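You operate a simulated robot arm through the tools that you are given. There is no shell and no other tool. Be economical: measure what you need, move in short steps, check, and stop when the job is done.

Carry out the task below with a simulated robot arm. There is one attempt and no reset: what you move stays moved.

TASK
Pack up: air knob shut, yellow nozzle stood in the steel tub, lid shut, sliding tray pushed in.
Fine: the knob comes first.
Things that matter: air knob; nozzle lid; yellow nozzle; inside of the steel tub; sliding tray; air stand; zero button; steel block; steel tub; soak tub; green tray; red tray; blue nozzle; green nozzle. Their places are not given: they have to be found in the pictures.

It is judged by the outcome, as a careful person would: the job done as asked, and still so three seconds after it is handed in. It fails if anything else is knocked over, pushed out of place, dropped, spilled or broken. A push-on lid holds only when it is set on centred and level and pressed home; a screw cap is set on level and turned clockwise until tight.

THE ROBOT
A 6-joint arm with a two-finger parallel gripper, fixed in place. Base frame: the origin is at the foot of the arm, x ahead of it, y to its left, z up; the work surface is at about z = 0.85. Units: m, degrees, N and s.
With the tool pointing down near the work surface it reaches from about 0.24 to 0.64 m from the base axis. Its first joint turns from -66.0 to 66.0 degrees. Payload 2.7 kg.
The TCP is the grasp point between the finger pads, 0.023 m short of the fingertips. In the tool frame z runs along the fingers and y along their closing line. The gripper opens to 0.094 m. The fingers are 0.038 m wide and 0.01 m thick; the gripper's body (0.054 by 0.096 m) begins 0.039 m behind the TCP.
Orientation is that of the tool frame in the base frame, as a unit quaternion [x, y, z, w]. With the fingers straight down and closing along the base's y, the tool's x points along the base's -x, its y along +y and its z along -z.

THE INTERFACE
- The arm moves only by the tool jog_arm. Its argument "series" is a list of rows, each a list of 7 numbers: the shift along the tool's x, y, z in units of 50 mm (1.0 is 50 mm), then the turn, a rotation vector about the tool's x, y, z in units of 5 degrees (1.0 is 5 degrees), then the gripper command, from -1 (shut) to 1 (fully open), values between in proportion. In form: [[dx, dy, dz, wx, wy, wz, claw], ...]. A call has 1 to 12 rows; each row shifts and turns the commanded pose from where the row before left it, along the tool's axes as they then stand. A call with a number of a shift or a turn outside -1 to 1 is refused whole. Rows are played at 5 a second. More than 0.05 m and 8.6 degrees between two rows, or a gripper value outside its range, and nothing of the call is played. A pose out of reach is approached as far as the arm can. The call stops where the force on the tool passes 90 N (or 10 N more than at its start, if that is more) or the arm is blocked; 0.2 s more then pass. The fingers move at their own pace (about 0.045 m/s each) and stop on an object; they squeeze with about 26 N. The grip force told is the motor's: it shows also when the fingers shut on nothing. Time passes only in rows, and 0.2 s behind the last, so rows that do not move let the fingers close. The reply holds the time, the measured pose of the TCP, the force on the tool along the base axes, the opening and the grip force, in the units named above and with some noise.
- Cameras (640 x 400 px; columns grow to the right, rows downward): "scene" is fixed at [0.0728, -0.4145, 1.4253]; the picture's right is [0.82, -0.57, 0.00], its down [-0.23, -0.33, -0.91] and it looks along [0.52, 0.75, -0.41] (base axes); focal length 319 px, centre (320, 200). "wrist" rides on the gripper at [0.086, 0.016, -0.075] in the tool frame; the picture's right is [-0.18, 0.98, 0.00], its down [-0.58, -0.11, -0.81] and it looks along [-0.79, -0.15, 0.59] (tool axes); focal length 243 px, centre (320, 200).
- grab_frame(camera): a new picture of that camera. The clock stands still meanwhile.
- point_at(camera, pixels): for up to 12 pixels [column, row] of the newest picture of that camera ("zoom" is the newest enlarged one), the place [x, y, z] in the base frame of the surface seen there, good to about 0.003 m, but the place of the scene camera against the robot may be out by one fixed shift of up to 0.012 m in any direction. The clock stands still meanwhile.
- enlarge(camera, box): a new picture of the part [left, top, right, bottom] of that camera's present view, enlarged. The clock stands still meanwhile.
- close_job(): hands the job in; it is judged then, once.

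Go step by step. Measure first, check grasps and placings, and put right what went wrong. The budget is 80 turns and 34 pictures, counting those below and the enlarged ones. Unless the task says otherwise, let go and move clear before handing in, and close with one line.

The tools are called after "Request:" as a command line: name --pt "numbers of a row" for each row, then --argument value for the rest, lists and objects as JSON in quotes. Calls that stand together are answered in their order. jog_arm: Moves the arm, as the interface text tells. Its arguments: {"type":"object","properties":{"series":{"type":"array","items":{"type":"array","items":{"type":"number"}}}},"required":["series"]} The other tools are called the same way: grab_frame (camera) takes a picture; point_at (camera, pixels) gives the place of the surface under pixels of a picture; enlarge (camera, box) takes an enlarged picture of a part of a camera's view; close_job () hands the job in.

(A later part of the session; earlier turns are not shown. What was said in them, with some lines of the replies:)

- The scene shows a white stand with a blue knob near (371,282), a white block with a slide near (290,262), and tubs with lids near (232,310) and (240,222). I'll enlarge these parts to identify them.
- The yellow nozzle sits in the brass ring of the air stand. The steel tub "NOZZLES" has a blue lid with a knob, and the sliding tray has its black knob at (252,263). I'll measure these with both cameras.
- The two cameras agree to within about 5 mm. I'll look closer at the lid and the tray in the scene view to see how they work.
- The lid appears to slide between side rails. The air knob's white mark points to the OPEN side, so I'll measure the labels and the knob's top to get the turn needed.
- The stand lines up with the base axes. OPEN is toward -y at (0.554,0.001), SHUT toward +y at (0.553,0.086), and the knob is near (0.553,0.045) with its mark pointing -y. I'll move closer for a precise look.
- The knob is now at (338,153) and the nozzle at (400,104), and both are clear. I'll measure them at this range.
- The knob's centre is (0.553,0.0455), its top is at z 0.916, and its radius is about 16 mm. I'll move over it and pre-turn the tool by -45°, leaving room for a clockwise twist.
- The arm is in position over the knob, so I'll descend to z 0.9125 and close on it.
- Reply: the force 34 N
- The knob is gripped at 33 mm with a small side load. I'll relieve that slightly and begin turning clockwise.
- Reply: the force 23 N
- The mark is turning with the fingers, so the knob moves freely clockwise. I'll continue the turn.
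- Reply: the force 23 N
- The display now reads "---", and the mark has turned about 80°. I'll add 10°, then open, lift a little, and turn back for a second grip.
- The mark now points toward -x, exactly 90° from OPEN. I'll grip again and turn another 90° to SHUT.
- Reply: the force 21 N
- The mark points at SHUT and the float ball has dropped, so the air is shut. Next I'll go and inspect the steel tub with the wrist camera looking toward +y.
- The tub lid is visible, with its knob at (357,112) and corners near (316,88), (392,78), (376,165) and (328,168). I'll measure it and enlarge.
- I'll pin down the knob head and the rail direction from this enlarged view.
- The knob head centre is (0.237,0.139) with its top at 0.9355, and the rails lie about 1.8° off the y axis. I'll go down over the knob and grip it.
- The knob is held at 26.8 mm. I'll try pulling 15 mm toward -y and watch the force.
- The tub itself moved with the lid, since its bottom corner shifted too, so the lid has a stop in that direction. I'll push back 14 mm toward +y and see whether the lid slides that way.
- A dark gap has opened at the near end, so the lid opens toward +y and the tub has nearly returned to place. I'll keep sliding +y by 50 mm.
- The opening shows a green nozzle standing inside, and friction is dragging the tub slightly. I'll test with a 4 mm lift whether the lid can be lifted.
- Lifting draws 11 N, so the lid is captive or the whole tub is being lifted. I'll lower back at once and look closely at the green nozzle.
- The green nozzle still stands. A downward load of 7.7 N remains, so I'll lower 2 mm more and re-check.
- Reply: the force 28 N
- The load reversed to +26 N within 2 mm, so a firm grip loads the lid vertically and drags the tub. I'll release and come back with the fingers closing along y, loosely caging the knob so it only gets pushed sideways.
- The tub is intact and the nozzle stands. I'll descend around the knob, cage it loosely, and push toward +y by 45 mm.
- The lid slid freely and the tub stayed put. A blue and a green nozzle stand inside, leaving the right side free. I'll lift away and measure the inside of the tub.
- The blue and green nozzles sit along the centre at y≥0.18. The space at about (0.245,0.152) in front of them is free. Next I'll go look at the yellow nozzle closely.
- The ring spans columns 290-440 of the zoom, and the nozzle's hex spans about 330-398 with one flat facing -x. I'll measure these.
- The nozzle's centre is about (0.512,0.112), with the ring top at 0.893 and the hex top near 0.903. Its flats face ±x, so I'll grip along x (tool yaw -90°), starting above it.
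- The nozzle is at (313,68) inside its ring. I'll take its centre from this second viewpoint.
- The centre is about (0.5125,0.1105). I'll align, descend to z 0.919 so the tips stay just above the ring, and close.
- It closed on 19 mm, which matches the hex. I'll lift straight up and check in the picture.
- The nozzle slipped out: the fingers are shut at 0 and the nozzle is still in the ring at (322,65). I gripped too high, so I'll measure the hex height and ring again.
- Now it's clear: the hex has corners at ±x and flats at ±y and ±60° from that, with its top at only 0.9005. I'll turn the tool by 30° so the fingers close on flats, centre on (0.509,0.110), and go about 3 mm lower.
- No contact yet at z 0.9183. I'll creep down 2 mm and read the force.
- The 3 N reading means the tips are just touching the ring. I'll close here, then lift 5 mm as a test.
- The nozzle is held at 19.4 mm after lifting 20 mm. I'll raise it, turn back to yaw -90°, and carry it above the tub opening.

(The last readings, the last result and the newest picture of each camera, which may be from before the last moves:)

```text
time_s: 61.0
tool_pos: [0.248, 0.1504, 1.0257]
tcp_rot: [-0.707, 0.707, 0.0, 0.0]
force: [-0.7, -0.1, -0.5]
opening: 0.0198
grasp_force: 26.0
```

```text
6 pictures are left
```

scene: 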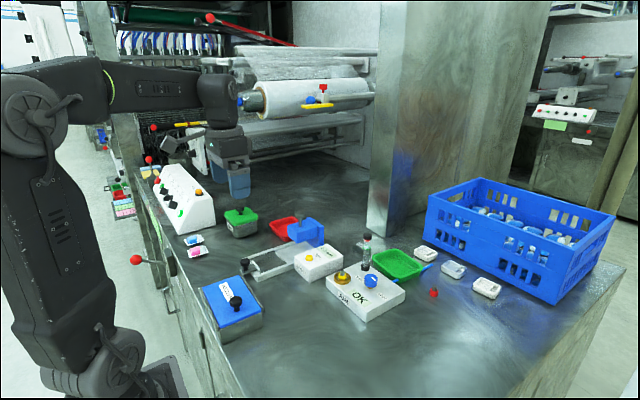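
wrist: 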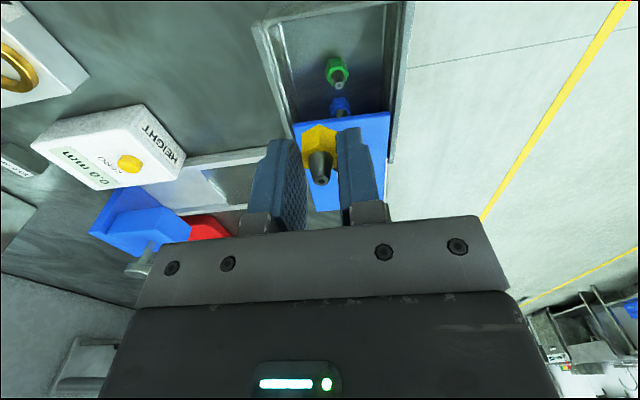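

The nozzle is held upright between the fingers, and the tub's interior is in view. I'll measure the green nozzle, the walls, the floor and the lid edge.

Request:
point_at --camera "wrist" --pixels '[[337, 70], [337, 84], [335, 60], [320, 40], [370, 30], [265, 25], [270, 10], [384, 10], [300, 60], [300, 122], [330, 8], [310, 90]]'

```text
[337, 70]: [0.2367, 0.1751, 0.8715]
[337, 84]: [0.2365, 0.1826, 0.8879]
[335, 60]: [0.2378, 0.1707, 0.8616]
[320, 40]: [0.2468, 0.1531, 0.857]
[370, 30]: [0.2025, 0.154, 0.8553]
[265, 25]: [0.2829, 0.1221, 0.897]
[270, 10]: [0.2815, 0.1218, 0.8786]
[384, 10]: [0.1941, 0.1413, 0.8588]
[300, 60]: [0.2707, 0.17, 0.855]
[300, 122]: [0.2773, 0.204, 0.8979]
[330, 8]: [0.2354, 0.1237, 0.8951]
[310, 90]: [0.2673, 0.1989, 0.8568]
```

The green nozzle is at (0.237,0.180), the floor at 0.856, the near wall at about y 0.124 and the lid edge at y 0.204. I'll place yellow at (0.252,0.147), descending to just above the floor first.

Request:
jog_arm --pt "0.035 -0.04 0 0 0 0 -1" --pt "0.035 -0.04 0 0 0 0 -1" --pt "0 0 0.65 0 0 0 -1" --pt "0 0 0.65 0 0 0 -1" --pt "0 0 0.65 0 0 0 -1" --pt "0 0 0.6 0 0 0 -1" --pt "0 0 0 0 0 0 -1"

```text
time_s: 62.6
tool_pos: [0.2527, 0.1475, 0.8988]
tcp_rot: [0.707, -0.707, 0.0, 0.001]
force: [0.7, -0.7, 0.0]
opening: 0.0198
grasp_force: 25.8
```

Nothing touched on the way down. I'll creep lower until the nozzle's base touches the floor.

Request:
jog_arm --pt "0 0 0.06 0 0 0 -1" --pt "0 0 0.04 0 0 0 -1" --pt "0 0 0.02 0 0 0 -1" --pt "0 0 0 0 0 0 -1"

```text
time_s: 63.6
tool_pos: [0.2523, 0.1474, 0.8931]
tcp_rot: [0.707, -0.707, 0.0, 0.0]
force: [-0.7, 0.6, -0.3]
opening: 0.0203
grasp_force: 25.9
```

No contact yet at 0.893. I'll continue down in 1 mm steps.

Request:
jog_arm --pt "0 0 0.02 0 0 0 -1" --pt "0 0 0.02 0 0 0 -1" --pt "0 0 0.02 0 0 0 -1" --pt "0 0 0 0 0 0 -1"

```text
time_s: 64.6
tool_pos: [0.2525, 0.1475, 0.8895]
tcp_rot: [0.708, -0.707, 0.0, 0.0]
force: [-1.0, 0.3, -0.8]
opening: 0.02
grasp_force: 26.3
```

Request:
jog_arm --pt "0 0 0.02 0 0 0 -1" --pt "0 0 0.02 0 0 0 -1" --pt "0 0 0 0 0 0 -1"

```text
time_s: 65.4
tool_pos: [0.2529, 0.1481, 0.8878]
tcp_rot: [0.708, -0.707, 0.001, 0.0]
force: [-2.5, -2.2, 17.6]
opening: 0.02
grasp_force: 26.1
```

The floor contact shows as 17.6 N at z 0.8878. I'll ease up 0.8 mm, open a little, and rise straight up.

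Request:
jog_arm --pt "0 0 -0.016 0 0 0 -1" --pt "0 0 0 0 0 0 -0.36" --pt "0 0 0 0 0 0 -0.36" --pt "0 0 -0.2 0 0 0 -0.36" --pt "0 0 -0.6 0 0 0 -0.36" --pt "0 0 -0.9 0 0 0 -0.36" --pt "0 0 -0.9 0 0 0 0.2"

Request:
grab_frame --camera "wrist"

```text
time_s: 67.0
tool_pos: [0.2504, 0.1487, 1.02]
tcp_rot: [-0.707, 0.708, 0.0, 0.0]
force: [-0.5, 0.1, -1.0]
opening: 0.0566
grasp_force: 0.0
```

```text
5 pictures are left
```

wrist: 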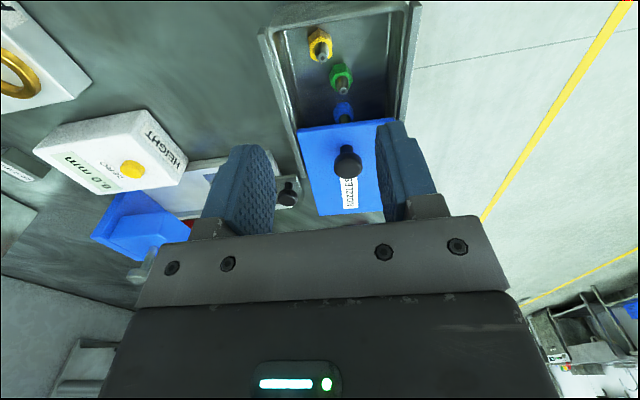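

The yellow nozzle stands upright at (320,45) beside green and blue. I'll measure the lid knob and the tub's near end before sliding the lid shut.

Request:
point_at --camera "wrist" --pixels '[[348, 158], [348, 168], [336, 160], [360, 160], [325, 56], [320, 32], [302, 128], [375, 122], [262, 36], [301, 175], [288, 193], [288, 200]]'

```text
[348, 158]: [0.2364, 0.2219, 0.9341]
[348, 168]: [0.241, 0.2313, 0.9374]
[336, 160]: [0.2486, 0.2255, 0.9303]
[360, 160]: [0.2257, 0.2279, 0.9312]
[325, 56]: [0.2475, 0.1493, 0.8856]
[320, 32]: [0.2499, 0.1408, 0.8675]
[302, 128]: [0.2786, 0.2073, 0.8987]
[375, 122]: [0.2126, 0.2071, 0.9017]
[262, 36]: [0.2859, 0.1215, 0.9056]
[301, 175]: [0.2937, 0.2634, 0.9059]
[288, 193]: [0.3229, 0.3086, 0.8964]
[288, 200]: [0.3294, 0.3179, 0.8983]
```

The tub sits about 11 mm toward +y of where it began, since the rail end moved from y 0.110 to 0.1215. The knob is at (0.237,0.226). I'll turn to yaw 0 over the knob, cage it, and pull the lid shut.

Request:
jog_arm --pt "-0.77 0.12 0 0 0 0 0.2" --pt "-0.77 0.12 0 0 0 0 0.2" --pt "0 0 0 0 0 1 0.2" --pt "0 0 0 0 0 1 0.2" --pt "0 0 0 0 0 1 0.2" --pt "0 0 0 0 0 1 0.2" --pt "0 0 0 0 0 1 0.2" --pt "0 0 0 0 0 1 0.2" --pt "0 0 0 0 0 1 0.2" --pt "0 0 0 0 0 1 0.2" --pt "0 0 0 0 0 1 0.2"

Request:
jog_arm --pt "0 0 0 0 0 1 0.2" --pt "0 0 0 0 0 1 0.2" --pt "0 0 0 0 0 1 0.2" --pt "0 0 0 0 0 1 0.2" --pt "0 0 0 0 0 1 0.2" --pt "0 0 0 0 0 1 0.2" --pt "0 0 0 0 0 1 0.2" --pt "0 0 0 0 0 1 0.2" --pt "0 0 0 0 0 1 0.2"

Request:
jog_arm --pt "0 0.06 0.6 0 0 0 0.2" --pt "0 0 0.6 0 0 0 0.2" --pt "0 0 0.48 0 0 0 0.2" --pt "0 0 0 0 0 0 -0.25" --pt "0 0 0 0 0 0 -0.25"

```text
time_s: 69.4
tool_pos: [0.2398, 0.2259, 1.0185]
tcp_rot: [-0.382, 0.924, 0.0, 0.001]
force: [0.0, 0.1, 0.3]
opening: 0.0563
grasp_force: 0.0
```

```text
time_s: 71.4
tool_pos: [0.2387, 0.2237, 1.0196]
tcp_rot: [0.002, 1.0, 0.001, -0.001]
force: [1.0, -0.3, 0.3]
opening: 0.0565
grasp_force: 0.2
```

```text
time_s: 72.6
tool_pos: [0.24, 0.2287, 0.9337]
tcp_rot: [0.0, 1.0, 0.0, 0.0]
force: [0.0, 1.4, -0.6]
opening: 0.0351
grasp_force: 0.3
```

The knob is caged. I'll slide the lid shut toward -y by 80 mm.

Request:
jog_arm --pt "0.005 -0.16 0 0 0 0 -0.25" --pt "0.005 -0.16 0 0 0 0 -0.25" --pt "0.005 -0.16 0 0 0 0 -0.25" --pt "0.005 -0.16 0 0 0 0 -0.25" --pt "0.005 -0.16 0 0 0 0 -0.25" --pt "0.005 -0.16 0 0 0 0 -0.25" --pt "0.005 -0.16 0 0 0 0 -0.25" --pt "0.005 -0.16 0 0 0 0 -0.25" --pt "0.005 -0.16 0 0 0 0 -0.25" --pt "0.005 -0.16 0 0 0 0 -0.25"

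Request:
enlarge --camera "scene" --box '[180, 250, 280, 350]'

```text
time_s: 74.8
tool_pos: [0.2382, 0.1476, 0.9341]
tcp_rot: [-0.001, 1.0, 0.0, 0.001]
force: [0.4, 0.4, 0.4]
opening: 0.0351
grasp_force: 0.1
```

```text
4.00 times, centred on (230, 300) of scene
```

zoom: 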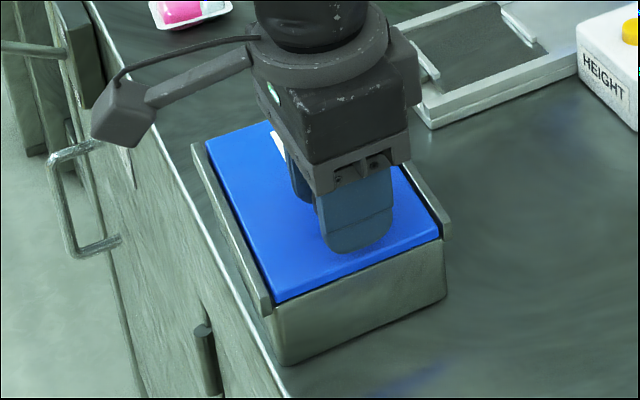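

The lid is nearly shut. Pulling about 11 mm further will seat it on its stop and draw the tub back to its original spot; I'll do that slowly.

Request:
jog_arm --pt "0 -0.05 0 0 0 0 -0.25" --pt "0 -0.05 0 0 0 0 -0.25" --pt "0 -0.05 0 0 0 0 -0.25" --pt "0 -0.05 0 0 0 0 -0.25" --pt "0 -0.04 0 0 0 0 -0.25" --pt "0 0 0 0 0 0 -0.25"

Request:
jog_arm --pt "0 0 0 0 0 0 0.2" --pt "0 0 0 0 0 0 0.2" --pt "0 0 -0.6 0 0 0 0.2" --pt "0 0.6 -0.7 0 0 0 -1" --pt "0 0.9 -0.3 0 0 0 -1" --pt "0 0.9 0 0 0 0 -1"

Request:
enlarge --camera "scene" --box '[180, 250, 280, 350]'

```text
time_s: 76.2
tool_pos: [0.2382, 0.1358, 0.934]
tcp_rot: [-0.001, 1.0, 0.0, 0.0]
force: [0.5, 4.1, 1.5]
opening: 0.0371
grasp_force: 1.7
```

```text
time_s: 77.6
tool_pos: [0.2382, 0.2566, 1.0146]
tcp_rot: [0.001, 1.0, 0.0, -0.001]
force: [-0.2, -0.2, -0.4]
opening: 0.0001
grasp_force: 15.7
```

```text
4.00 times, centred on (230, 300) of scene
```

zoom: 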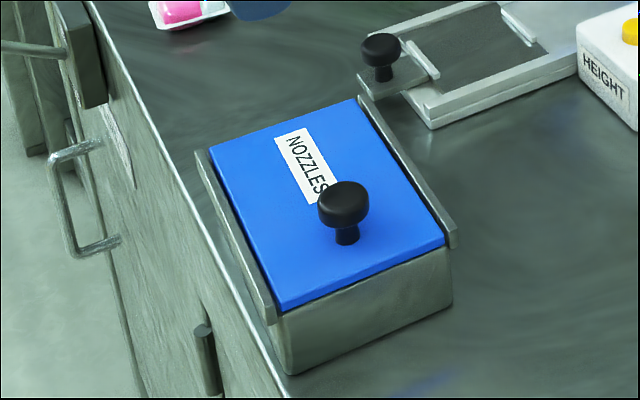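

The lid is shut and the tub is back where it started; its corners match the first picture. Now I'll view the sliding tray with the wrist camera.

Request:
grab_frame --camera "wrist"

```text
2 pictures are left
```

wrist: 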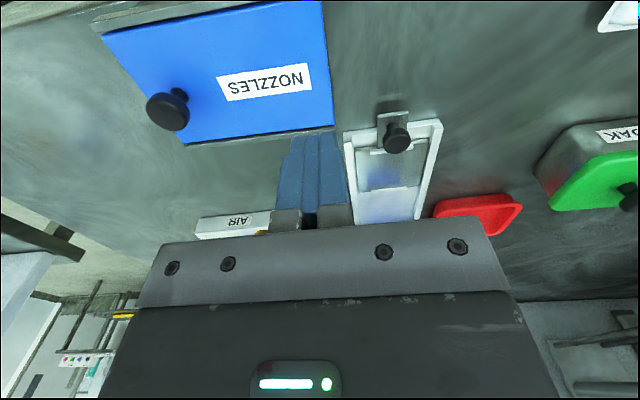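

The tray's knob is at (397,135), and its frame runs away along +x. I'll measure the knob, tab and rails.

Request:
point_at --camera "wrist" --pixels '[[397, 130], [397, 142], [386, 137], [408, 137], [392, 114], [346, 137], [440, 124], [350, 200], [416, 215], [390, 152], [390, 187], [390, 175]]'

```text
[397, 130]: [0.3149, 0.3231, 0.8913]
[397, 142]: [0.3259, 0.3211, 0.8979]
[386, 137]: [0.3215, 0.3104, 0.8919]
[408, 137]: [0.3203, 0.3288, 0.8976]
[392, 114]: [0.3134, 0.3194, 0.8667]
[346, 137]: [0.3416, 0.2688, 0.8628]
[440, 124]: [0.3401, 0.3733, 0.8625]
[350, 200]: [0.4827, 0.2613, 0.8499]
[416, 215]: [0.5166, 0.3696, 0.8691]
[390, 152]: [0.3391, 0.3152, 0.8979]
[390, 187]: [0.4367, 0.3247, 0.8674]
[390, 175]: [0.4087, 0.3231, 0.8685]
```

The knob head is centred at (0.322,0.319) with its top at 0.897, and the tab is at 0.867. I'll lower the closed fingers behind it at x 0.280.

Request:
jog_arm --pt "-0.42 0.63 0 0 0 0 -1" --pt "-0.42 0.63 0 0 0 0 -1" --pt "0 0 0.78 0 0 0 -1" --pt "0 0 0.78 0 0 0 -1" --pt "0 0 0.77 0 0 0 -1" --pt "0 0 0 0 0 0 -1"

Request:
jog_arm --pt "-0.15 0 0 0 0 0 -1" --pt "-0.15 0 0 0 0 0 -1" --pt "-0.15 0 0 0 0 0 -1" --pt "0 0 0 0 0 0 -1"

```text
time_s: 79.0
tool_pos: [0.2793, 0.3198, 0.8978]
tcp_rot: [0.0, 1.0, 0.0, 0.0]
force: [-0.7, 0.9, -0.6]
opening: 0.0
grasp_force: 26.6
```

```text
time_s: 80.0
tool_pos: [0.3036, 0.3192, 0.8984]
tcp_rot: [0.0, 1.0, 0.0, 0.0]
force: [0.0, 0.7, 1.0]
opening: 0.0
grasp_force: 25.7
```

Contact should have begun and the force is low, so the tray is likely sliding. I'll push on in small steps and watch for the end stop.

Request:
jog_arm --pt "-0.1 0 0 0 0 0 -1" --pt "-0.1 0 0 0 0 0 -1" --pt "-0.1 0 0 0 0 0 -1" --pt "-0.1 0 0 0 0 0 -1"

Request:
enlarge --camera "scene" --box '[220, 205, 340, 295]'

```text
time_s: 81.0
tool_pos: [0.3232, 0.3195, 0.8979]
tcp_rot: [-0.001, 1.0, 0.0, 0.0]
force: [-0.2, 0.8, 1.0]
opening: 0.0
grasp_force: 25.8
```

```text
4.44 times, centred on (280, 250) of scene
```

zoom: 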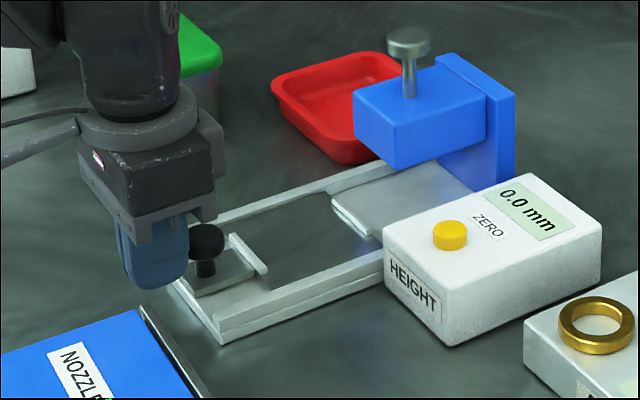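

The tray with its knob is moving along the frame toward the far plate at zoom (350,215). I'll continue pushing toward the stop.

Request:
jog_arm --pt "-0.1 0 0 0 0 0 -1" --pt "-0.1 0 0 0 0 0 -1" --pt "-0.1 0 0 0 0 0 -1" --pt "-0.1 0 0 0 0 0 -1" --pt "-0.1 0 0 0 0 0 -1" --pt "-0.1 0 0 0 0 0 -1"

Request:
jog_arm --pt "-0.06 0 0 0 0 0 -1" --pt "-0.06 0 0 0 0 0 -1" --pt "-0.06 0 0 0 0 0 -1" --pt "-0.06 0 0 0 0 0 -1"

```text
time_s: 82.4
tool_pos: [0.3526, 0.3185, 0.8976]
tcp_rot: [0.0, 1.0, 0.0, 0.0]
force: [-0.6, 1.4, -0.4]
opening: 0.0002
grasp_force: 26.2
```

```text
time_s: 83.4
tool_pos: [0.3646, 0.3174, 0.8984]
tcp_rot: [0.0, 1.0, 0.001, 0.001]
force: [-0.3, -1.1, -0.2]
opening: 0.0
grasp_force: 25.8
```

There's still no stop with the knob near x 0.397. I'll continue in 3 mm steps.

Request:
jog_arm --pt "-0.06 0 0 0 0 0 -1" --pt "-0.06 0 0 0 0 0 -1" --pt "-0.06 0 0 0 0 0 -1"

Request:
point_at --camera "scene" --pixels '[[293, 246], [288, 248], [268, 264], [283, 238], [273, 255]]'

```text
time_s: 84.2
tool_pos: [0.3721, 0.3194, 0.8982]
tcp_rot: [0.001, 1.0, 0.0, 0.0]
force: [-0.3, 0.6, 0.8]
opening: 0.0
grasp_force: 25.9
```

```text
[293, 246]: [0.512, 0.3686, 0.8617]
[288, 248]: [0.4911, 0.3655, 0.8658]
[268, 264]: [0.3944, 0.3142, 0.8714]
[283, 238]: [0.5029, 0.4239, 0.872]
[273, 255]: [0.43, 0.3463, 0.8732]
```

The lip was at x≈0.394 when the TCP was at 0.323, and the far bar is around 0.46, so the stop is expected near TCP x≈0.39. I'll continue gently.

Request:
jog_arm --pt "-0.06 0 0 0 0 0 -1" --pt "-0.06 0 0 0 0 0 -1" --pt "-0.06 0 0 0 0 0 -1" --pt "-0.06 0 0 0 0 0 -1" --pt "0 0 0 0 0 0 -1"

```text
time_s: 85.4
tool_pos: [0.3859, 0.3198, 0.8984]
tcp_rot: [-0.001, 1.0, 0.0, 0.0]
force: [0.3, -0.7, 0.3]
opening: 0.0
grasp_force: 25.5
```

Request:
jog_arm --pt "-0.04 0 0 0 0 0 -1" --pt "-0.04 0 0 0 0 0 -1" --pt "-0.04 0 0 0 0 0 -1" --pt "0 0 0 0 0 0 -1"

```text
time_s: 86.4
tool_pos: [0.3923, 0.3187, 0.8985]
tcp_rot: [0.0, 1.0, 0.0, 0.0]
force: [-0.2, -0.4, 0.3]
opening: 0.0
grasp_force: 26.0
```

There's still no resistance, so I need to see the tray itself. I'll use my last picture on it.

Request:
enlarge --camera "scene" --box '[220, 205, 340, 295]'

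```text
4.44 times, centred on (280, 250) of scene
```

zoom: 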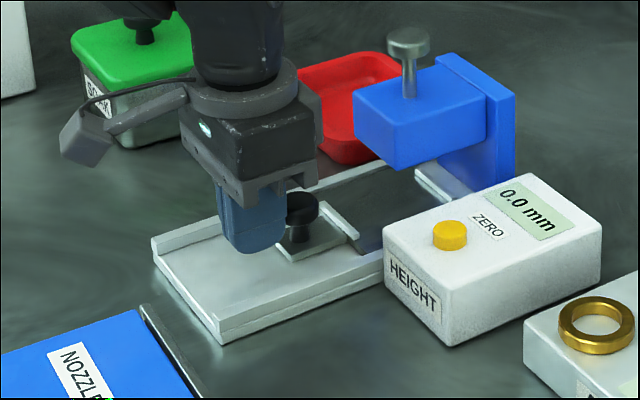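

The tray (dark plate with lips) is one piece, and its far lip at zoom (430,180) is nearing the gauge's blue column. I'll measure the gap left.

Request:
point_at --camera "zoom" --pixels '[[420, 172], [430, 185], [440, 195], [445, 175], [452, 190], [460, 180], [350, 232], [330, 215], [318, 240], [300, 210], [475, 165], [430, 170]]'

```text
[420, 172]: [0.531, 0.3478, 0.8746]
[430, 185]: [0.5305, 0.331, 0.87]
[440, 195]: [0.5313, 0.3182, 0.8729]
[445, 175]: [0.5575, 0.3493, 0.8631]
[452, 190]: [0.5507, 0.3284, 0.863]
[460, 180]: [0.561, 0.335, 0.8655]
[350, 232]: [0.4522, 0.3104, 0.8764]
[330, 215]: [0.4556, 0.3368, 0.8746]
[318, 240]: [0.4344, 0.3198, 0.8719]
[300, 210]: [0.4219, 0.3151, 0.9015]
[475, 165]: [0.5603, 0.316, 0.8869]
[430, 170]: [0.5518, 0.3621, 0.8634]
```

The far lip is at x 0.531 and the column face is around 0.560, so roughly 25 mm remain. I'll check the gauge arm's clearance, then push on in small steps.

Request:
point_at --camera "zoom" --pixels '[[375, 110], [375, 145], [390, 100], [408, 90], [440, 120], [480, 190]]'

Request:
jog_arm --pt "-0.06 0 0 0 0 0 -1" --pt "-0.06 0 0 0 0 0 -1" --pt "-0.06 0 0 0 0 0 -1" --pt "0 0 0 0 0 0 -1"

```text
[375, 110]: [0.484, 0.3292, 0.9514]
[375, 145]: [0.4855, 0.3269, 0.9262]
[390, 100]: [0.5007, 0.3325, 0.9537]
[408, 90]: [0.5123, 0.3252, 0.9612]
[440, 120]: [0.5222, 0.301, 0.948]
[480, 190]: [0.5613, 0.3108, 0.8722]
```

```text
time_s: 87.4
tool_pos: [0.4005, 0.3195, 0.8977]
tcp_rot: [0.0, 1.0, 0.0, 0.0]
force: [-0.5, -0.2, -0.9]
opening: 0.0
grasp_force: 26.0
```

The probe is at x≈0.512 and the tray centre is now ≈0.501, so the stop is likely about 11 mm further. The gauge arm (front at x 0.484) stays clear.

Request:
jog_arm --pt "-0.04 0 0 0 0 0 -1" --pt "-0.04 0 0 0 0 0 -1" --pt "-0.04 0 0 0 0 0 -1" --pt "-0.04 0 0 0 0 0 -1" --pt "0 0 0 0 0 0 -1"

```text
time_s: 88.6
tool_pos: [0.4091, 0.3191, 0.8981]
tcp_rot: [-0.001, 1.0, 0.001, 0.0]
force: [-0.3, 1.4, -0.5]
opening: 0.0
grasp_force: 25.9
```

Request:
jog_arm --pt "-0.04 0 0 0 0 0 -1" --pt "-0.03 0 0 0 0 0 -1" --pt "0 0 0 0 0 0 -1"

```text
time_s: 89.4
tool_pos: [0.4121, 0.3177, 0.8977]
tcp_rot: [-0.001, 1.0, 0.0, -0.001]
force: [-1.6, -0.8, 0.2]
opening: 0.0
grasp_force: 26.1
```

The reading is -1.6 N, which could be the first touch of the stop. I'll creep another 3 mm to confirm.

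Request:
jog_arm --pt "-0.03 0 0 0 0 0 -1" --pt "-0.03 0 0 0 0 0 -1" --pt "0 0 0 0 0 0 -1"

```text
time_s: 90.2
tool_pos: [0.4128, 0.32, 0.8971]
tcp_rot: [0.0, 1.0, -0.002, -0.003]
force: [-28.3, -3.3, 6.9]
opening: 0.0
grasp_force: 25.8
```

The tray is at its end stop: -28 N with the TCP held at 0.4128. I'll back off and rise clear.

Request:
jog_arm --pt "0.1 0 0 0 0 0 -1" --pt "0.4 0 0 0 0 0 -1" --pt "0.3 0 -0.6 0 0 0 -1" --pt "0.3 0 -0.9 0 0 0 -1" --pt "0.3 0 -0.9 0 0 0 -1" --pt "0 0 -0.9 0 0 0 0" --pt "0 0 0 0 0 0 0"

```text
time_s: 91.8
tool_pos: [0.3458, 0.3199, 1.0632]
tcp_rot: [0.001, 1.0, 0.0, -0.001]
force: [0.0, 0.2, -0.3]
opening: 0.0469
grasp_force: 0.1
```

The arm is clear of everything, and all four steps are done, so I'm handing in.

Request:
close_job

```text
The job is handed in.
```

I handed the job in with the air knob turned to SHUT first, the yellow nozzle standing in the steel tub, the lid slid shut, and the sliding tray pushed in to its end stop. The tub was dragged about 11 mm while I opened the lid, and closing it brought the tub back to its starting place. I had no pictures left after the final tray push, so that last bit was judged by the force at the stop.
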